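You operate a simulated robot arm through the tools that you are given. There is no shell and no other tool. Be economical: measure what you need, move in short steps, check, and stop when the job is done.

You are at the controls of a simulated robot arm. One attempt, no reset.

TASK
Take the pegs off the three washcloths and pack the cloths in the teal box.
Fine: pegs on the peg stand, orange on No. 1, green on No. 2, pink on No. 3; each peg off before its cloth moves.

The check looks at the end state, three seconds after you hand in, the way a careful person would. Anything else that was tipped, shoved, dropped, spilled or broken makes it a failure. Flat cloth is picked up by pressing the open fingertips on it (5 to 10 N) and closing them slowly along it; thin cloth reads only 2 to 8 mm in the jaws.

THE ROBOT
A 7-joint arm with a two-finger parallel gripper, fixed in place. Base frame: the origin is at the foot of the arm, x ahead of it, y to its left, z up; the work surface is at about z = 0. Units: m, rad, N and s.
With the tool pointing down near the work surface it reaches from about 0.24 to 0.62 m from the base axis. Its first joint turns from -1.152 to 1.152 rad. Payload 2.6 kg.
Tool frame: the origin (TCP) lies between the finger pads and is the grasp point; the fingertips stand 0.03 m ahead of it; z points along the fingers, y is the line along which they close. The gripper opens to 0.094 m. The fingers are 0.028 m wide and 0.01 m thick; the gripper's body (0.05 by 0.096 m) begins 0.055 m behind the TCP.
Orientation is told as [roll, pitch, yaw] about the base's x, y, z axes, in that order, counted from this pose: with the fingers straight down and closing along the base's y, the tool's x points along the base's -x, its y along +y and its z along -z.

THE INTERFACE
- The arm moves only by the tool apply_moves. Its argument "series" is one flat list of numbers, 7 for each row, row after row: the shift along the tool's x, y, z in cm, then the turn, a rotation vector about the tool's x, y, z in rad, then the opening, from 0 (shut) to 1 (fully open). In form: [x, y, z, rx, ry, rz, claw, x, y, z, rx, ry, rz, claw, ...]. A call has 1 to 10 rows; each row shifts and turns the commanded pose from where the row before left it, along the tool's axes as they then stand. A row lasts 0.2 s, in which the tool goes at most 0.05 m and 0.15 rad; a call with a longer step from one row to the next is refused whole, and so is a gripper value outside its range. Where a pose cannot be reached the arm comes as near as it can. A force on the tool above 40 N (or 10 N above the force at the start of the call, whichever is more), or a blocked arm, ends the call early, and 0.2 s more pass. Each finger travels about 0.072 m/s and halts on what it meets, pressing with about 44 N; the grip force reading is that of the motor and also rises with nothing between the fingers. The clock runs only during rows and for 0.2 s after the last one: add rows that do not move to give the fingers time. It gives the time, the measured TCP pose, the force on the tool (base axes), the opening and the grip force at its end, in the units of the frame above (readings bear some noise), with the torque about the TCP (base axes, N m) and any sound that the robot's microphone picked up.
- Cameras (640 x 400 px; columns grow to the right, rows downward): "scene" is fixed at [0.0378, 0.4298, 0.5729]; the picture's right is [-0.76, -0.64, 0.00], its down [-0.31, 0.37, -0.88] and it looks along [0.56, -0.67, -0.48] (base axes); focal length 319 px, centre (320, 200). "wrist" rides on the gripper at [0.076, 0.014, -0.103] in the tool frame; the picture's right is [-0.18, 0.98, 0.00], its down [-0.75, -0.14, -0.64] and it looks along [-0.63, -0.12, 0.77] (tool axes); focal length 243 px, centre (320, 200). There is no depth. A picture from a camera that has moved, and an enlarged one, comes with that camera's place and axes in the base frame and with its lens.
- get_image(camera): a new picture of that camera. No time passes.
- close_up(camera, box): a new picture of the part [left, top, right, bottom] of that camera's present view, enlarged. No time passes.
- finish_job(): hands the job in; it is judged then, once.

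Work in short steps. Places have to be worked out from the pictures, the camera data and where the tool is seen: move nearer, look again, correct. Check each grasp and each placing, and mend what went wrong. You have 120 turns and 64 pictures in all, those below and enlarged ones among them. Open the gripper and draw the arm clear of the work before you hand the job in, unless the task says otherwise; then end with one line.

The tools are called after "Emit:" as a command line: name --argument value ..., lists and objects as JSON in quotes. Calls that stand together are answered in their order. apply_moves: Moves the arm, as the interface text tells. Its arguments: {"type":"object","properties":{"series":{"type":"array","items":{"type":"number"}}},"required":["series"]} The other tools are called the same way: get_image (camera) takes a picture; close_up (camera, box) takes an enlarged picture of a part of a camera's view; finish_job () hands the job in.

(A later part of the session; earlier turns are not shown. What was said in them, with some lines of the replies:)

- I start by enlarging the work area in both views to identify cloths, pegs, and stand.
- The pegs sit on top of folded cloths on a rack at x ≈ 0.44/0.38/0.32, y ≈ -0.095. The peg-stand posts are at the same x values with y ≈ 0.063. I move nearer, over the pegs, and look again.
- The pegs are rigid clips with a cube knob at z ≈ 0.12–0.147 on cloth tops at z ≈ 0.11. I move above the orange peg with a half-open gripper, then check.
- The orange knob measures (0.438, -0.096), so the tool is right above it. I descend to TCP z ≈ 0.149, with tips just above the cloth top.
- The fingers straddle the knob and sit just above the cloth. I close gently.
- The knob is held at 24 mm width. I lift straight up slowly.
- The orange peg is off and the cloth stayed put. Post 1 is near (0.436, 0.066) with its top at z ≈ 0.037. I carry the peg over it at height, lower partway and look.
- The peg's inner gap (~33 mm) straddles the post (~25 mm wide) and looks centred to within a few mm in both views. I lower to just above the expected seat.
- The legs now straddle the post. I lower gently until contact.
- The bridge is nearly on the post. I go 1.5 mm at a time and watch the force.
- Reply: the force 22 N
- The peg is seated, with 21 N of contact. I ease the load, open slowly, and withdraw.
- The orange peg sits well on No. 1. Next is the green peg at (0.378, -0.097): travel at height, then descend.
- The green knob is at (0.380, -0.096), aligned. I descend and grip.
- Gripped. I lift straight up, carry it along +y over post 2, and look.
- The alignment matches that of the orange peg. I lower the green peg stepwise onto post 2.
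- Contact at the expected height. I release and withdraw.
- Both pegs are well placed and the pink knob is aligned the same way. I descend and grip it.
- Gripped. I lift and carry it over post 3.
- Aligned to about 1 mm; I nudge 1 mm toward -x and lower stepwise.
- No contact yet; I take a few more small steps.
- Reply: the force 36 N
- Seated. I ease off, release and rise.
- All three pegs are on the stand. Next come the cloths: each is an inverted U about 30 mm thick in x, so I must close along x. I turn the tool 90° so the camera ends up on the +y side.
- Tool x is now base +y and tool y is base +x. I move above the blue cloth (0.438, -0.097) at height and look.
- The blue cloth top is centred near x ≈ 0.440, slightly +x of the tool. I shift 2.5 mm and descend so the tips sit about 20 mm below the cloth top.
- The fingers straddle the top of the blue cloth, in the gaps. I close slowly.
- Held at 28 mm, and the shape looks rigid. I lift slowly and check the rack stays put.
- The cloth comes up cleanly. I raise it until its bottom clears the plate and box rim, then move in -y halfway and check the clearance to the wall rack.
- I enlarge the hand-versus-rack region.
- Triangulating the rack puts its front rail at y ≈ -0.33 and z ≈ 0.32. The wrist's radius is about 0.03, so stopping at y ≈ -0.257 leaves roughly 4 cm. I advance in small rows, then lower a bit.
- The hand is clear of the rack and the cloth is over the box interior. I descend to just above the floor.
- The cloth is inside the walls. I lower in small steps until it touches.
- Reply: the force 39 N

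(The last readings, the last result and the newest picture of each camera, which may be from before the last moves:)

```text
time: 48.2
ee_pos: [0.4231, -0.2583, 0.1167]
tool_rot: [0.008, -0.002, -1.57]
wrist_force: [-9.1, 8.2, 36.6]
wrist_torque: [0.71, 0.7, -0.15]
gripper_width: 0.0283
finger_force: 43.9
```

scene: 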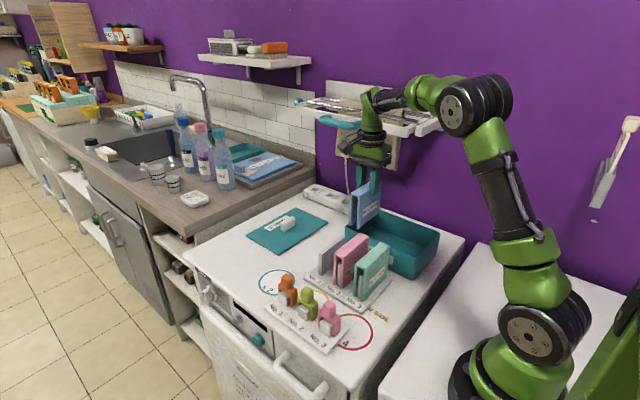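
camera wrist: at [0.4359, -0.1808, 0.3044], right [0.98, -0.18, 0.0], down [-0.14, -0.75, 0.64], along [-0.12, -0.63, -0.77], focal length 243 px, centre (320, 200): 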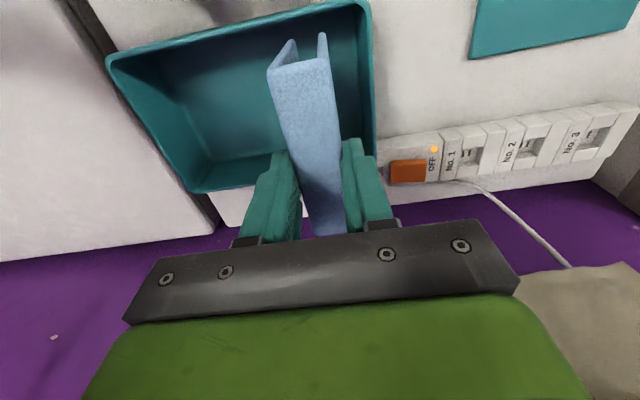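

Touching the floor. I ease off 2 mm, open a little and check it stands before rising.

Emit:
apply_moves --series '[0, 0, -0.25, 0, 0, 0, 0.2, 0, 0, 0, 0, 0, 0, 0.3, 0, 0, 0, 0, 0, 0, 0.35, 0, 0, 0, 0, 0, 0, 0.42, 0, 0, 0, 0, 0, 0, 0.48, 0, 0, 0, 0, 0, 0, 0.48]'

Emit:
close_up --camera "wrist" --box '[100, 0, 420, 230]'

```text
time: 49.6
ee_pos: [0.4216, -0.2571, 0.1162]
tool_rot: [-0.001, -0.001, -1.569]
wrist_force: [0.7, 0.5, 0.0]
wrist_torque: [-0.05, 0.01, 0.01]
gripper_width: 0.045
finger_force: 0.1
```

```text
1.74 times, centred on (260, 115) of wrist
camera zoom: at [0.436, -0.1814, 0.2195], right [0.98, -0.18, 0.0], down [-0.14, -0.75, 0.64], along [-0.12, -0.63, -0.77], focal length 422 px, centre (424, 348)
```

zoom: 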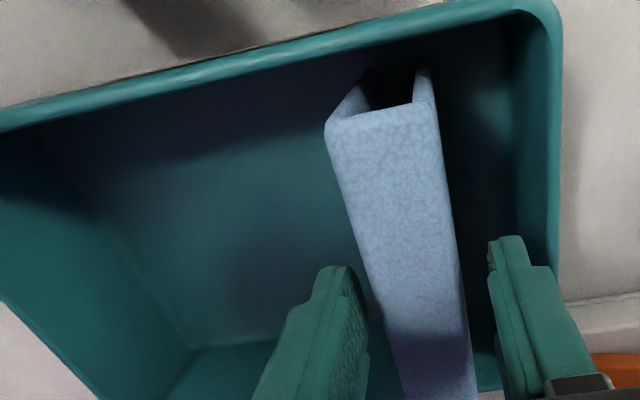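

The blue cloth stands in the box. I rise and go to the pink cloth at (0.381, -0.096).

Emit:
apply_moves --series '[0, 0, -3, 0, 0, 0, 0.48, 0, 0, -4, 0, 0, 0, 0.55, 0, 0, -3, 0, 0, 0, 0.55, 4, -1, 0, 0, 0, 0, 0.55, 4, -1, 0, 0, 0, 0, 0.55, 4, -1, 0, 0, 0, 0, 0.55, 4.1, -1, 0, 0, 0, 0, 0.55, 0, 0, 4.2, 0, 0, 0, 0.55, 0, 0, 0, 0, 0, 0, 0.55]'

Emit:
get_image --camera "wrist"

Emit:
close_up --camera "scene" --box '[290, 150, 450, 290]'

```text
time: 51.6
ee_pos: [0.381, -0.0967, 0.1733]
tool_rot: [0.001, -0.001, -1.57]
wrist_force: [-0.7, 0.5, -0.5]
wrist_torque: [0.01, 0.04, -0.01]
gripper_width: 0.0518
finger_force: 0.0
```

```text
26 pictures are left
camera wrist: at [0.395, -0.0198, 0.2768], right [0.98, -0.18, 0.0], down [-0.14, -0.75, 0.64], along [-0.12, -0.63, -0.77], focal length 243 px, centre (320, 200)
```

wrist: 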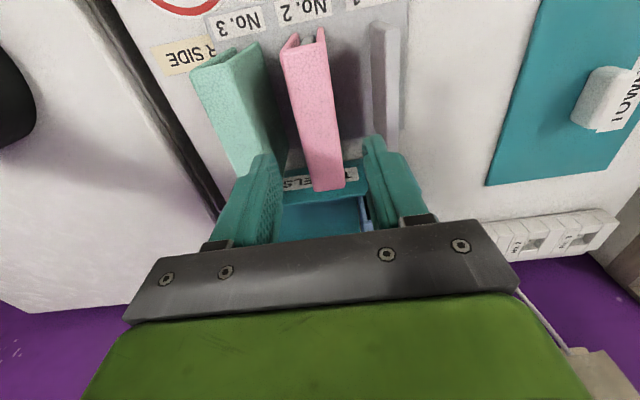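

```text
2.86 times, centred on (370, 220) of scene
camera zoom: at [0.0378, 0.4298, 0.5729], right [-0.76, -0.64, 0.0], down [-0.31, 0.37, -0.88], along [0.56, -0.67, -0.48], focal length 912 px, centre (177, 143)
```

zoom: 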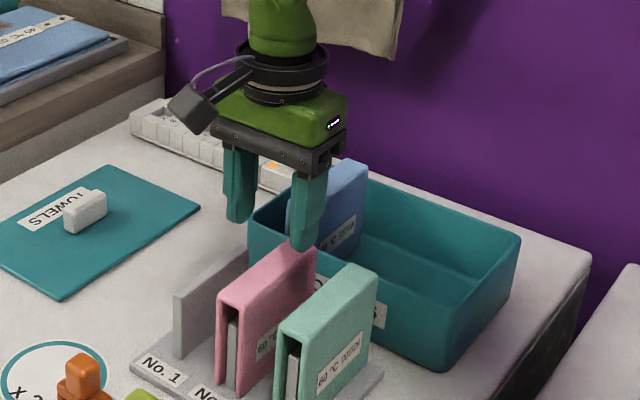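

The blue cloth stands upright in the box. The pink one is centred at x ≈ 0.380; I descend and grip it the same way.

Emit:
apply_moves --series '[0, -0.1, 2, 0, 0, 0, 0.55, 0, 0, 2, 0, 0, 0, 0.55, 0, 0, 1.1, 0, 0, 0, 0.55, 0, 0, 0, 0, 0, 0, 0.5, 0, 0, 0, 0, 0, 0, 0.42, 0, 0, 0, 0, 0, 0, 0.36, 0, 0, 0, 0, 0, 0, 0.3, 0, 0, 0, 0, 0, 0, 0.25, 0, 0, 0, 0, 0, 0, 0.2, 0, 0, 0, 0, 0, 0, 0.2]'

Emit:
close_up --camera "wrist" --box '[200, 0, 460, 200]'

```text
time: 53.8
ee_pos: [0.3803, -0.0963, 0.1234]
tool_rot: [0.0, -0.001, -1.568]
wrist_force: [-0.6, 0.5, -0.5]
wrist_torque: [-0.03, -0.02, -0.03]
gripper_width: 0.028
finger_force: 43.1
```

```text
2.00 times, centred on (330, 100) of wrist
camera zoom: at [0.3947, -0.0197, 0.2264], right [0.98, -0.18, 0.0], down [-0.14, -0.75, 0.64], along [-0.12, -0.63, -0.77], focal length 485 px, centre (300, 400)
```

zoom: 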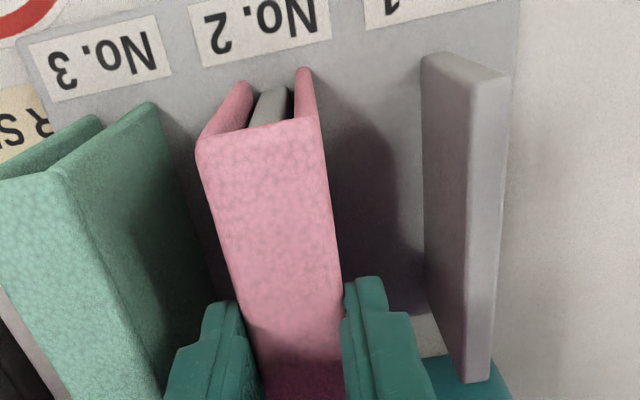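

Held. I lift straight and carry it over the box to (0.361, -0.257).

Emit:
apply_moves --series '[0, 0, -1, 0, 0, 0, 0.2, 0, 0, -2.8, 0, 0, 0, 0.2, 0, 0, -2.8, 0, 0, 0, 0.2, 0, 0, -2.8, 0, 0, 0, 0.2, -4, -0.6, 0, 0, 0, 0, 0.2, -4, -0.6, 0, 0, 0, 0, 0.2, -4, -0.4, 0, 0, 0, 0, 0.2, -2.5, -0.3, 0, 0, 0, 0, 0.2, -1.6, 0, 0, 0, 0, 0, 0.2, 0, 0, 0, 0, 0, 0, 0.2]'

Emit:
get_image --camera "wrist"

```text
time: 56.0
ee_pos: [0.362, -0.2573, 0.2174]
tool_rot: [0.0, -0.001, -1.569]
wrist_force: [0.0, 0.3, -1.1]
wrist_torque: [0.0, 0.0, 0.02]
gripper_width: 0.0281
finger_force: 44.1
```

```text
23 pictures are left
camera wrist: at [0.3764, -0.182, 0.3203], right [0.98, -0.18, 0.0], down [-0.14, -0.75, 0.64], along [-0.12, -0.63, -0.77], focal length 243 px, centre (320, 200)
```

wrist: 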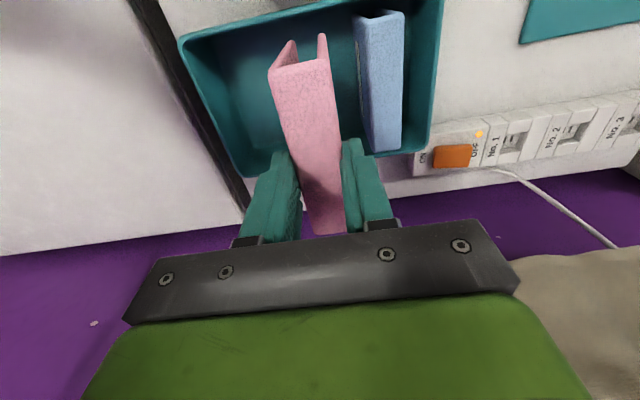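

There is good clearance to the blue cloth. I lower toward the floor.

Emit:
apply_moves --series '[0, 0, 2.5, 0, 0, 0, 0.2, 0, 0, 2.5, 0, 0, 0, 0.2, 0, 0, 2, 0, 0, 0, 0.2, 0, 0, 1.5, 0, 0, 0, 0.2, 0, 0, 0.7, 0, 0, 0, 0.2, 0, 0, 0.4, 0, 0, 0, 0.2, 0, 0, 0.2, 0, 0, 0, 0.2, 0, 0, 0.2, 0, 0, 0, 0.2, 0, 0, 0, 0, 0, 0, 0.2]'

```text
time: 58.0
ee_pos: [0.3611, -0.258, 0.1177]
tool_rot: [0.002, 0.0, -1.572]
wrist_force: [-4.6, 2.3, 14.6]
wrist_torque: [0.27, 0.39, -0.04]
gripper_width: 0.028
finger_force: 44.3
```

Touching the floor. I ease off, release gently and look.

Emit:
apply_moves --series '[0, 0, -0.1, 0, 0, 0, 0.2, 0, 0, 0, 0, 0, 0, 0.3, 0, 0, 0, 0, 0, 0, 0.35, 0, 0, 0, 0, 0, 0, 0.4, 0, 0, 0, 0, 0, 0, 0.46, 0, 0, 0, 0, 0, 0, 0.46]'

Emit:
close_up --camera "wrist" --box '[140, 0, 460, 230]'

```text
time: 59.4
ee_pos: [0.3613, -0.2568, 0.1175]
tool_rot: [-0.002, 0.001, -1.569]
wrist_force: [-0.6, 0.1, -0.1]
wrist_torque: [-0.02, -0.01, 0.02]
gripper_width: 0.0432
finger_force: 0.0
```

```text
1.74 times, centred on (300, 115) of wrist
camera zoom: at [0.3757, -0.1809, 0.2212], right [0.98, -0.18, 0.0], down [-0.14, -0.75, 0.64], along [-0.12, -0.63, -0.77], focal length 422 px, centre (355, 348)
```

zoom: 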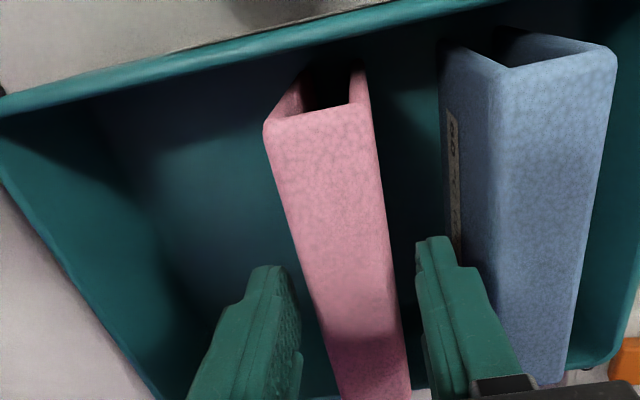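

Standing and clear. I rise and go to the third cloth at (0.320, -0.096).

Emit:
apply_moves --series '[0, 0, -3, 0, 0, 0, 0.46, 0, 0, -4, 0, 0, 0, 0.46, 0, 0, -3, 0, 0, 0, 0.55, 4, -1, 0, 0, 0, 0, 0.55, 4, -1, 0, 0, 0, 0, 0.55, 4, -1, 0, 0, 0, 0, 0.55, 4.1, -1.1, 0, 0, 0, 0, 0.55, 0, 0, 4.2, 0, 0, 0, 0.55, 0, 0, 0, 0, 0, 0, 0.55]'

Emit:
get_image --camera "wrist"

```text
time: 61.4
ee_pos: [0.3205, -0.0968, 0.1768]
tool_rot: [-0.001, 0.0, -1.569]
wrist_force: [0.0, -0.3, -0.5]
wrist_torque: [-0.01, -0.01, -0.01]
gripper_width: 0.0519
finger_force: 0.1
```

```text
21 pictures are left
camera wrist: at [0.3343, -0.0201, 0.279], right [0.98, -0.18, 0.0], down [-0.14, -0.75, 0.64], along [-0.12, -0.63, -0.77], focal length 243 px, centre (320, 200)
```

wrist: 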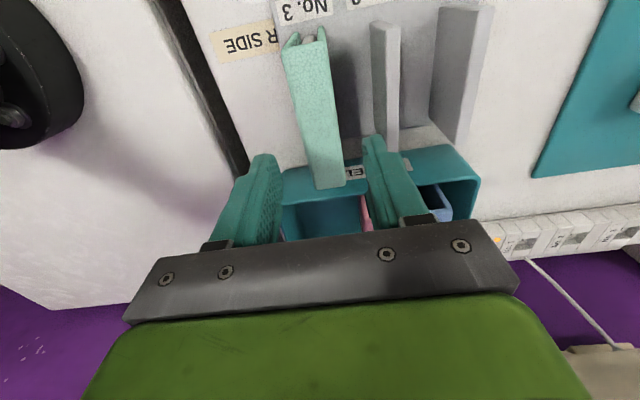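

The picture matches the pink approach, so it is aligned. I descend and grip.

Emit:
apply_moves --series '[0, -0.05, 2, 0, 0, 0, 0.55, 0, 0, 2, 0, 0, 0, 0.55, 0, 0, 1.3, 0, 0, 0, 0.55, 0, 0, 0, 0, 0, 0, 0.5, 0, 0, 0, 0, 0, 0, 0.42, 0, 0, 0, 0, 0, 0, 0.36, 0, 0, 0, 0, 0, 0, 0.3, 0, 0, 0, 0, 0, 0, 0.25, 0, 0, 0, 0, 0, 0, 0.2, 0, 0, 0, 0, 0, 0, 0.2]'

Emit:
close_up --camera "wrist" --box '[200, 0, 460, 200]'

```text
time: 63.6
ee_pos: [0.3194, -0.0967, 0.1237]
tool_rot: [0.0, 0.001, -1.57]
wrist_force: [-0.2, 0.0, -0.6]
wrist_torque: [-0.03, 0.02, 0.03]
gripper_width: 0.0283
finger_force: 44.2
```

```text
2.00 times, centred on (330, 100) of wrist
camera zoom: at [0.3337, -0.0204, 0.2262], right [0.98, -0.18, 0.0], down [-0.14, -0.75, 0.64], along [-0.12, -0.63, -0.77], focal length 485 px, centre (300, 400)
```

zoom: 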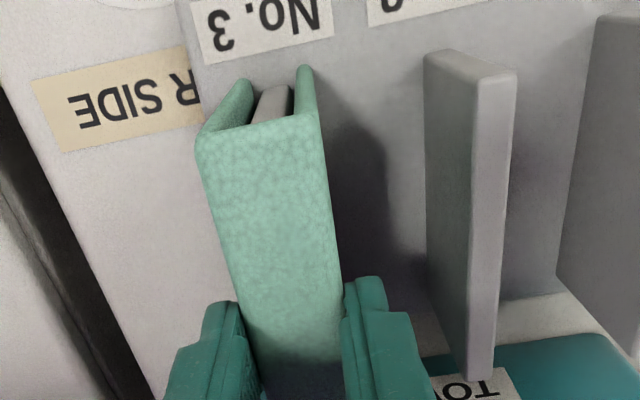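

Held. I lift and carry it over the box to (0.302, -0.257).

Emit:
apply_moves --series '[0, 0, -1, 0, 0, 0, 0.2, 0, 0, -2.8, 0, 0, 0, 0.2, 0, 0, -2.8, 0, 0, 0, 0.2, 0, 0, -2.8, 0, 0, 0, 0.2, -4, -0.6, 0, 0, 0, 0, 0.2, -4, -0.6, 0, 0, 0, 0, 0.2, -4, -0.4, 0, 0, 0, 0, 0.2, -2.5, -0.2, 0, 0, 0, 0, 0.2, -1.6, 0, 0, 0, 0, 0, 0.2, 0, 0, 0, 0, 0, 0, 0.2]'

Emit:
get_image --camera "wrist"

```text
time: 65.8
ee_pos: [0.3008, -0.2584, 0.217]
tool_rot: [0.0, 0.001, -1.57]
wrist_force: [0.8, 1.0, -0.2]
wrist_torque: [-0.01, -0.02, 0.02]
gripper_width: 0.0281
finger_force: 44.8
```

```text
19 pictures are left
camera wrist: at [0.3159, -0.182, 0.3208], right [0.98, -0.18, 0.0], down [-0.14, -0.75, 0.64], along [-0.12, -0.63, -0.77], focal length 243 px, centre (320, 200)
```

wrist: 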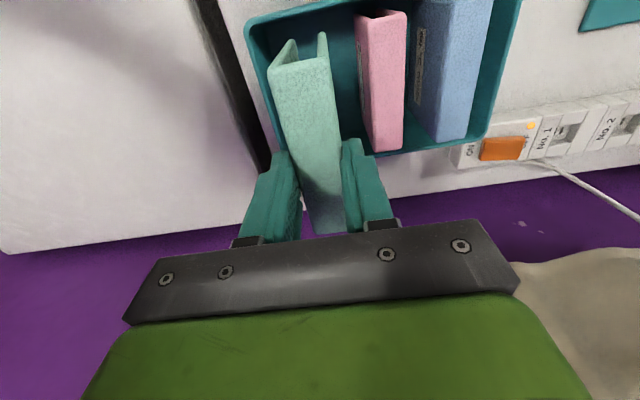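

About 3 cm to the left wall and plenty to the pink cloth. I lower it.

Emit:
apply_moves --series '[0, 0, 2.5, 0, 0, 0, 0.2, 0, 0, 2.5, 0, 0, 0, 0.2, 0, 0, 2, 0, 0, 0, 0.2, 0, 0, 1.5, 0, 0, 0, 0.2, 0, 0, 0.7, 0, 0, 0, 0.2, 0, 0, 0.4, 0, 0, 0, 0.2, 0, 0, 0.2, 0, 0, 0, 0.2, 0, 0, 0.1, 0, 0, 0, 0.2, 0, 0, 0, 0, 0, 0, 0.2]'

```text
time: 67.8
ee_pos: [0.3023, -0.2576, 0.1185]
tool_rot: [-0.001, 0.0, -1.569]
wrist_force: [-0.2, 0.0, -0.5]
wrist_torque: [0.0, 0.05, 0.0]
gripper_width: 0.0281
finger_force: 43.2
```

Emit:
apply_moves --series '[0, 0, 0.1, 0, 0, 0, 0.2, 0, 0, 0.1, 0, 0, 0, 0.2, 0, 0, 0, 0, 0, 0, 0.2]'

```text
time: 68.6
ee_pos: [0.3028, -0.2589, 0.1182]
tool_rot: [0.003, 0.0, -1.572]
wrist_force: [-6.7, 7.5, 31.7]
wrist_torque: [0.55, 0.68, -0.08]
gripper_width: 0.0283
finger_force: 44.0
```

On the floor. I ease off, open and rise clear, then check everything.

Emit:
apply_moves --series '[0, 0, -0.15, 0, 0, 0, 0.2, 0, 0, 0, 0, 0, 0, 0.3, 0, 0, 0, 0, 0, 0, 0.35, 0, 0, 0, 0, 0, 0, 0.4, 0, 0, 0, 0, 0, 0, 0.46, 0, 0, 0, 0, 0, 0, 0.46, 0, 0, -2.5, 0, 0, 0, 0.46, 0, 0, -3.5, 0, 0, 0, 0.46, 0, 0, -4, 0, 0, 0, 0.46, 0, 0, 0, 0, 0, 0, 0.46]'

Emit:
apply_moves --series '[4, 0, 0, 0, 0, 0, 0.5, 4, 0, 0, 0, 0, 0, 0.6, 4, 0, -2, 0, 0, 0, 0.8, 4, 0, -3, 0, 0, 0, 1, 3, 0, -3, 0, 0, 0, 1, 0, 0, -3, 0, 0, 0, 1, 0, 0, 0, 0, 0, 0, 1]'

Emit:
get_image --camera "scene"

Emit:
close_up --camera "scene" --box '[230, 180, 450, 360]'

Emit:
get_image --camera "wrist"

```text
time: 70.8
ee_pos: [0.3026, -0.2569, 0.2186]
tool_rot: [0.001, 0.0, -1.57]
wrist_force: [-0.2, -0.4, 0.4]
wrist_torque: [-0.02, 0.0, 0.01]
gripper_width: 0.0434
finger_force: 0.0
```

```text
time: 72.4
ee_pos: [0.3023, -0.0676, 0.3279]
tool_rot: [-0.001, 0.0, -1.568]
wrist_force: [1.0, 0.4, -0.4]
wrist_torque: [-0.03, 0.0, -0.01]
gripper_width: 0.0941
finger_force: 0.0
```

```text
18 pictures are left
```

scene: 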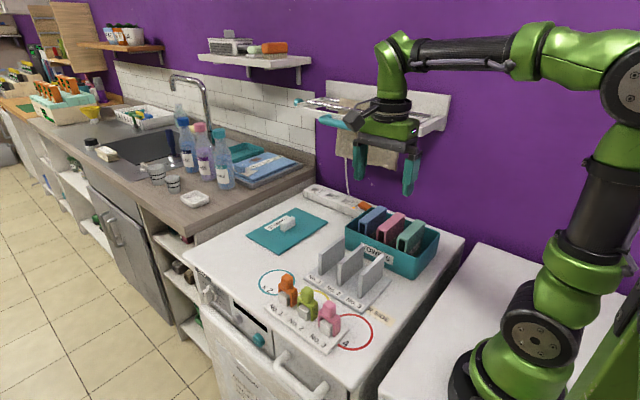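

```text
2.22 times, centred on (340, 270) of scene
camera zoom: at [0.0378, 0.4298, 0.5729], right [-0.76, -0.64, 0.0], down [-0.31, 0.37, -0.88], along [0.56, -0.67, -0.48], focal length 709 px, centre (276, 44)
```

zoom: 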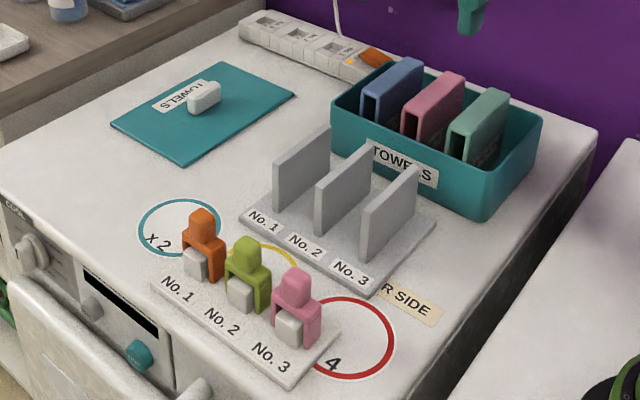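

```text
16 pictures are left
camera wrist: at [0.3162, 0.0088, 0.4313], right [0.98, -0.18, 0.0], down [-0.14, -0.75, 0.64], along [-0.12, -0.63, -0.77], focal length 243 px, centre (320, 200)
```

wrist: 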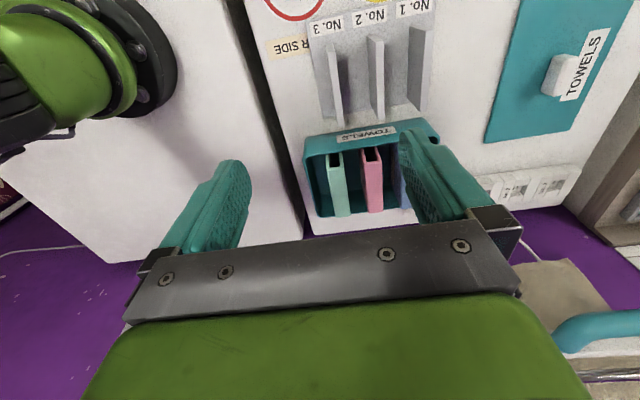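

All three cloths stand inside the teal box. The pegs are on the matching posts, nothing else has moved, and the open gripper is clear. I hand in.

Emit:
finish_job

```text
The job is handed in.
```

The three cloths are standing in the teal box, and the pegs are on the stand: orange on No. 1, green on No. 2, pink on No. 3; each peg came off before its cloth moved.
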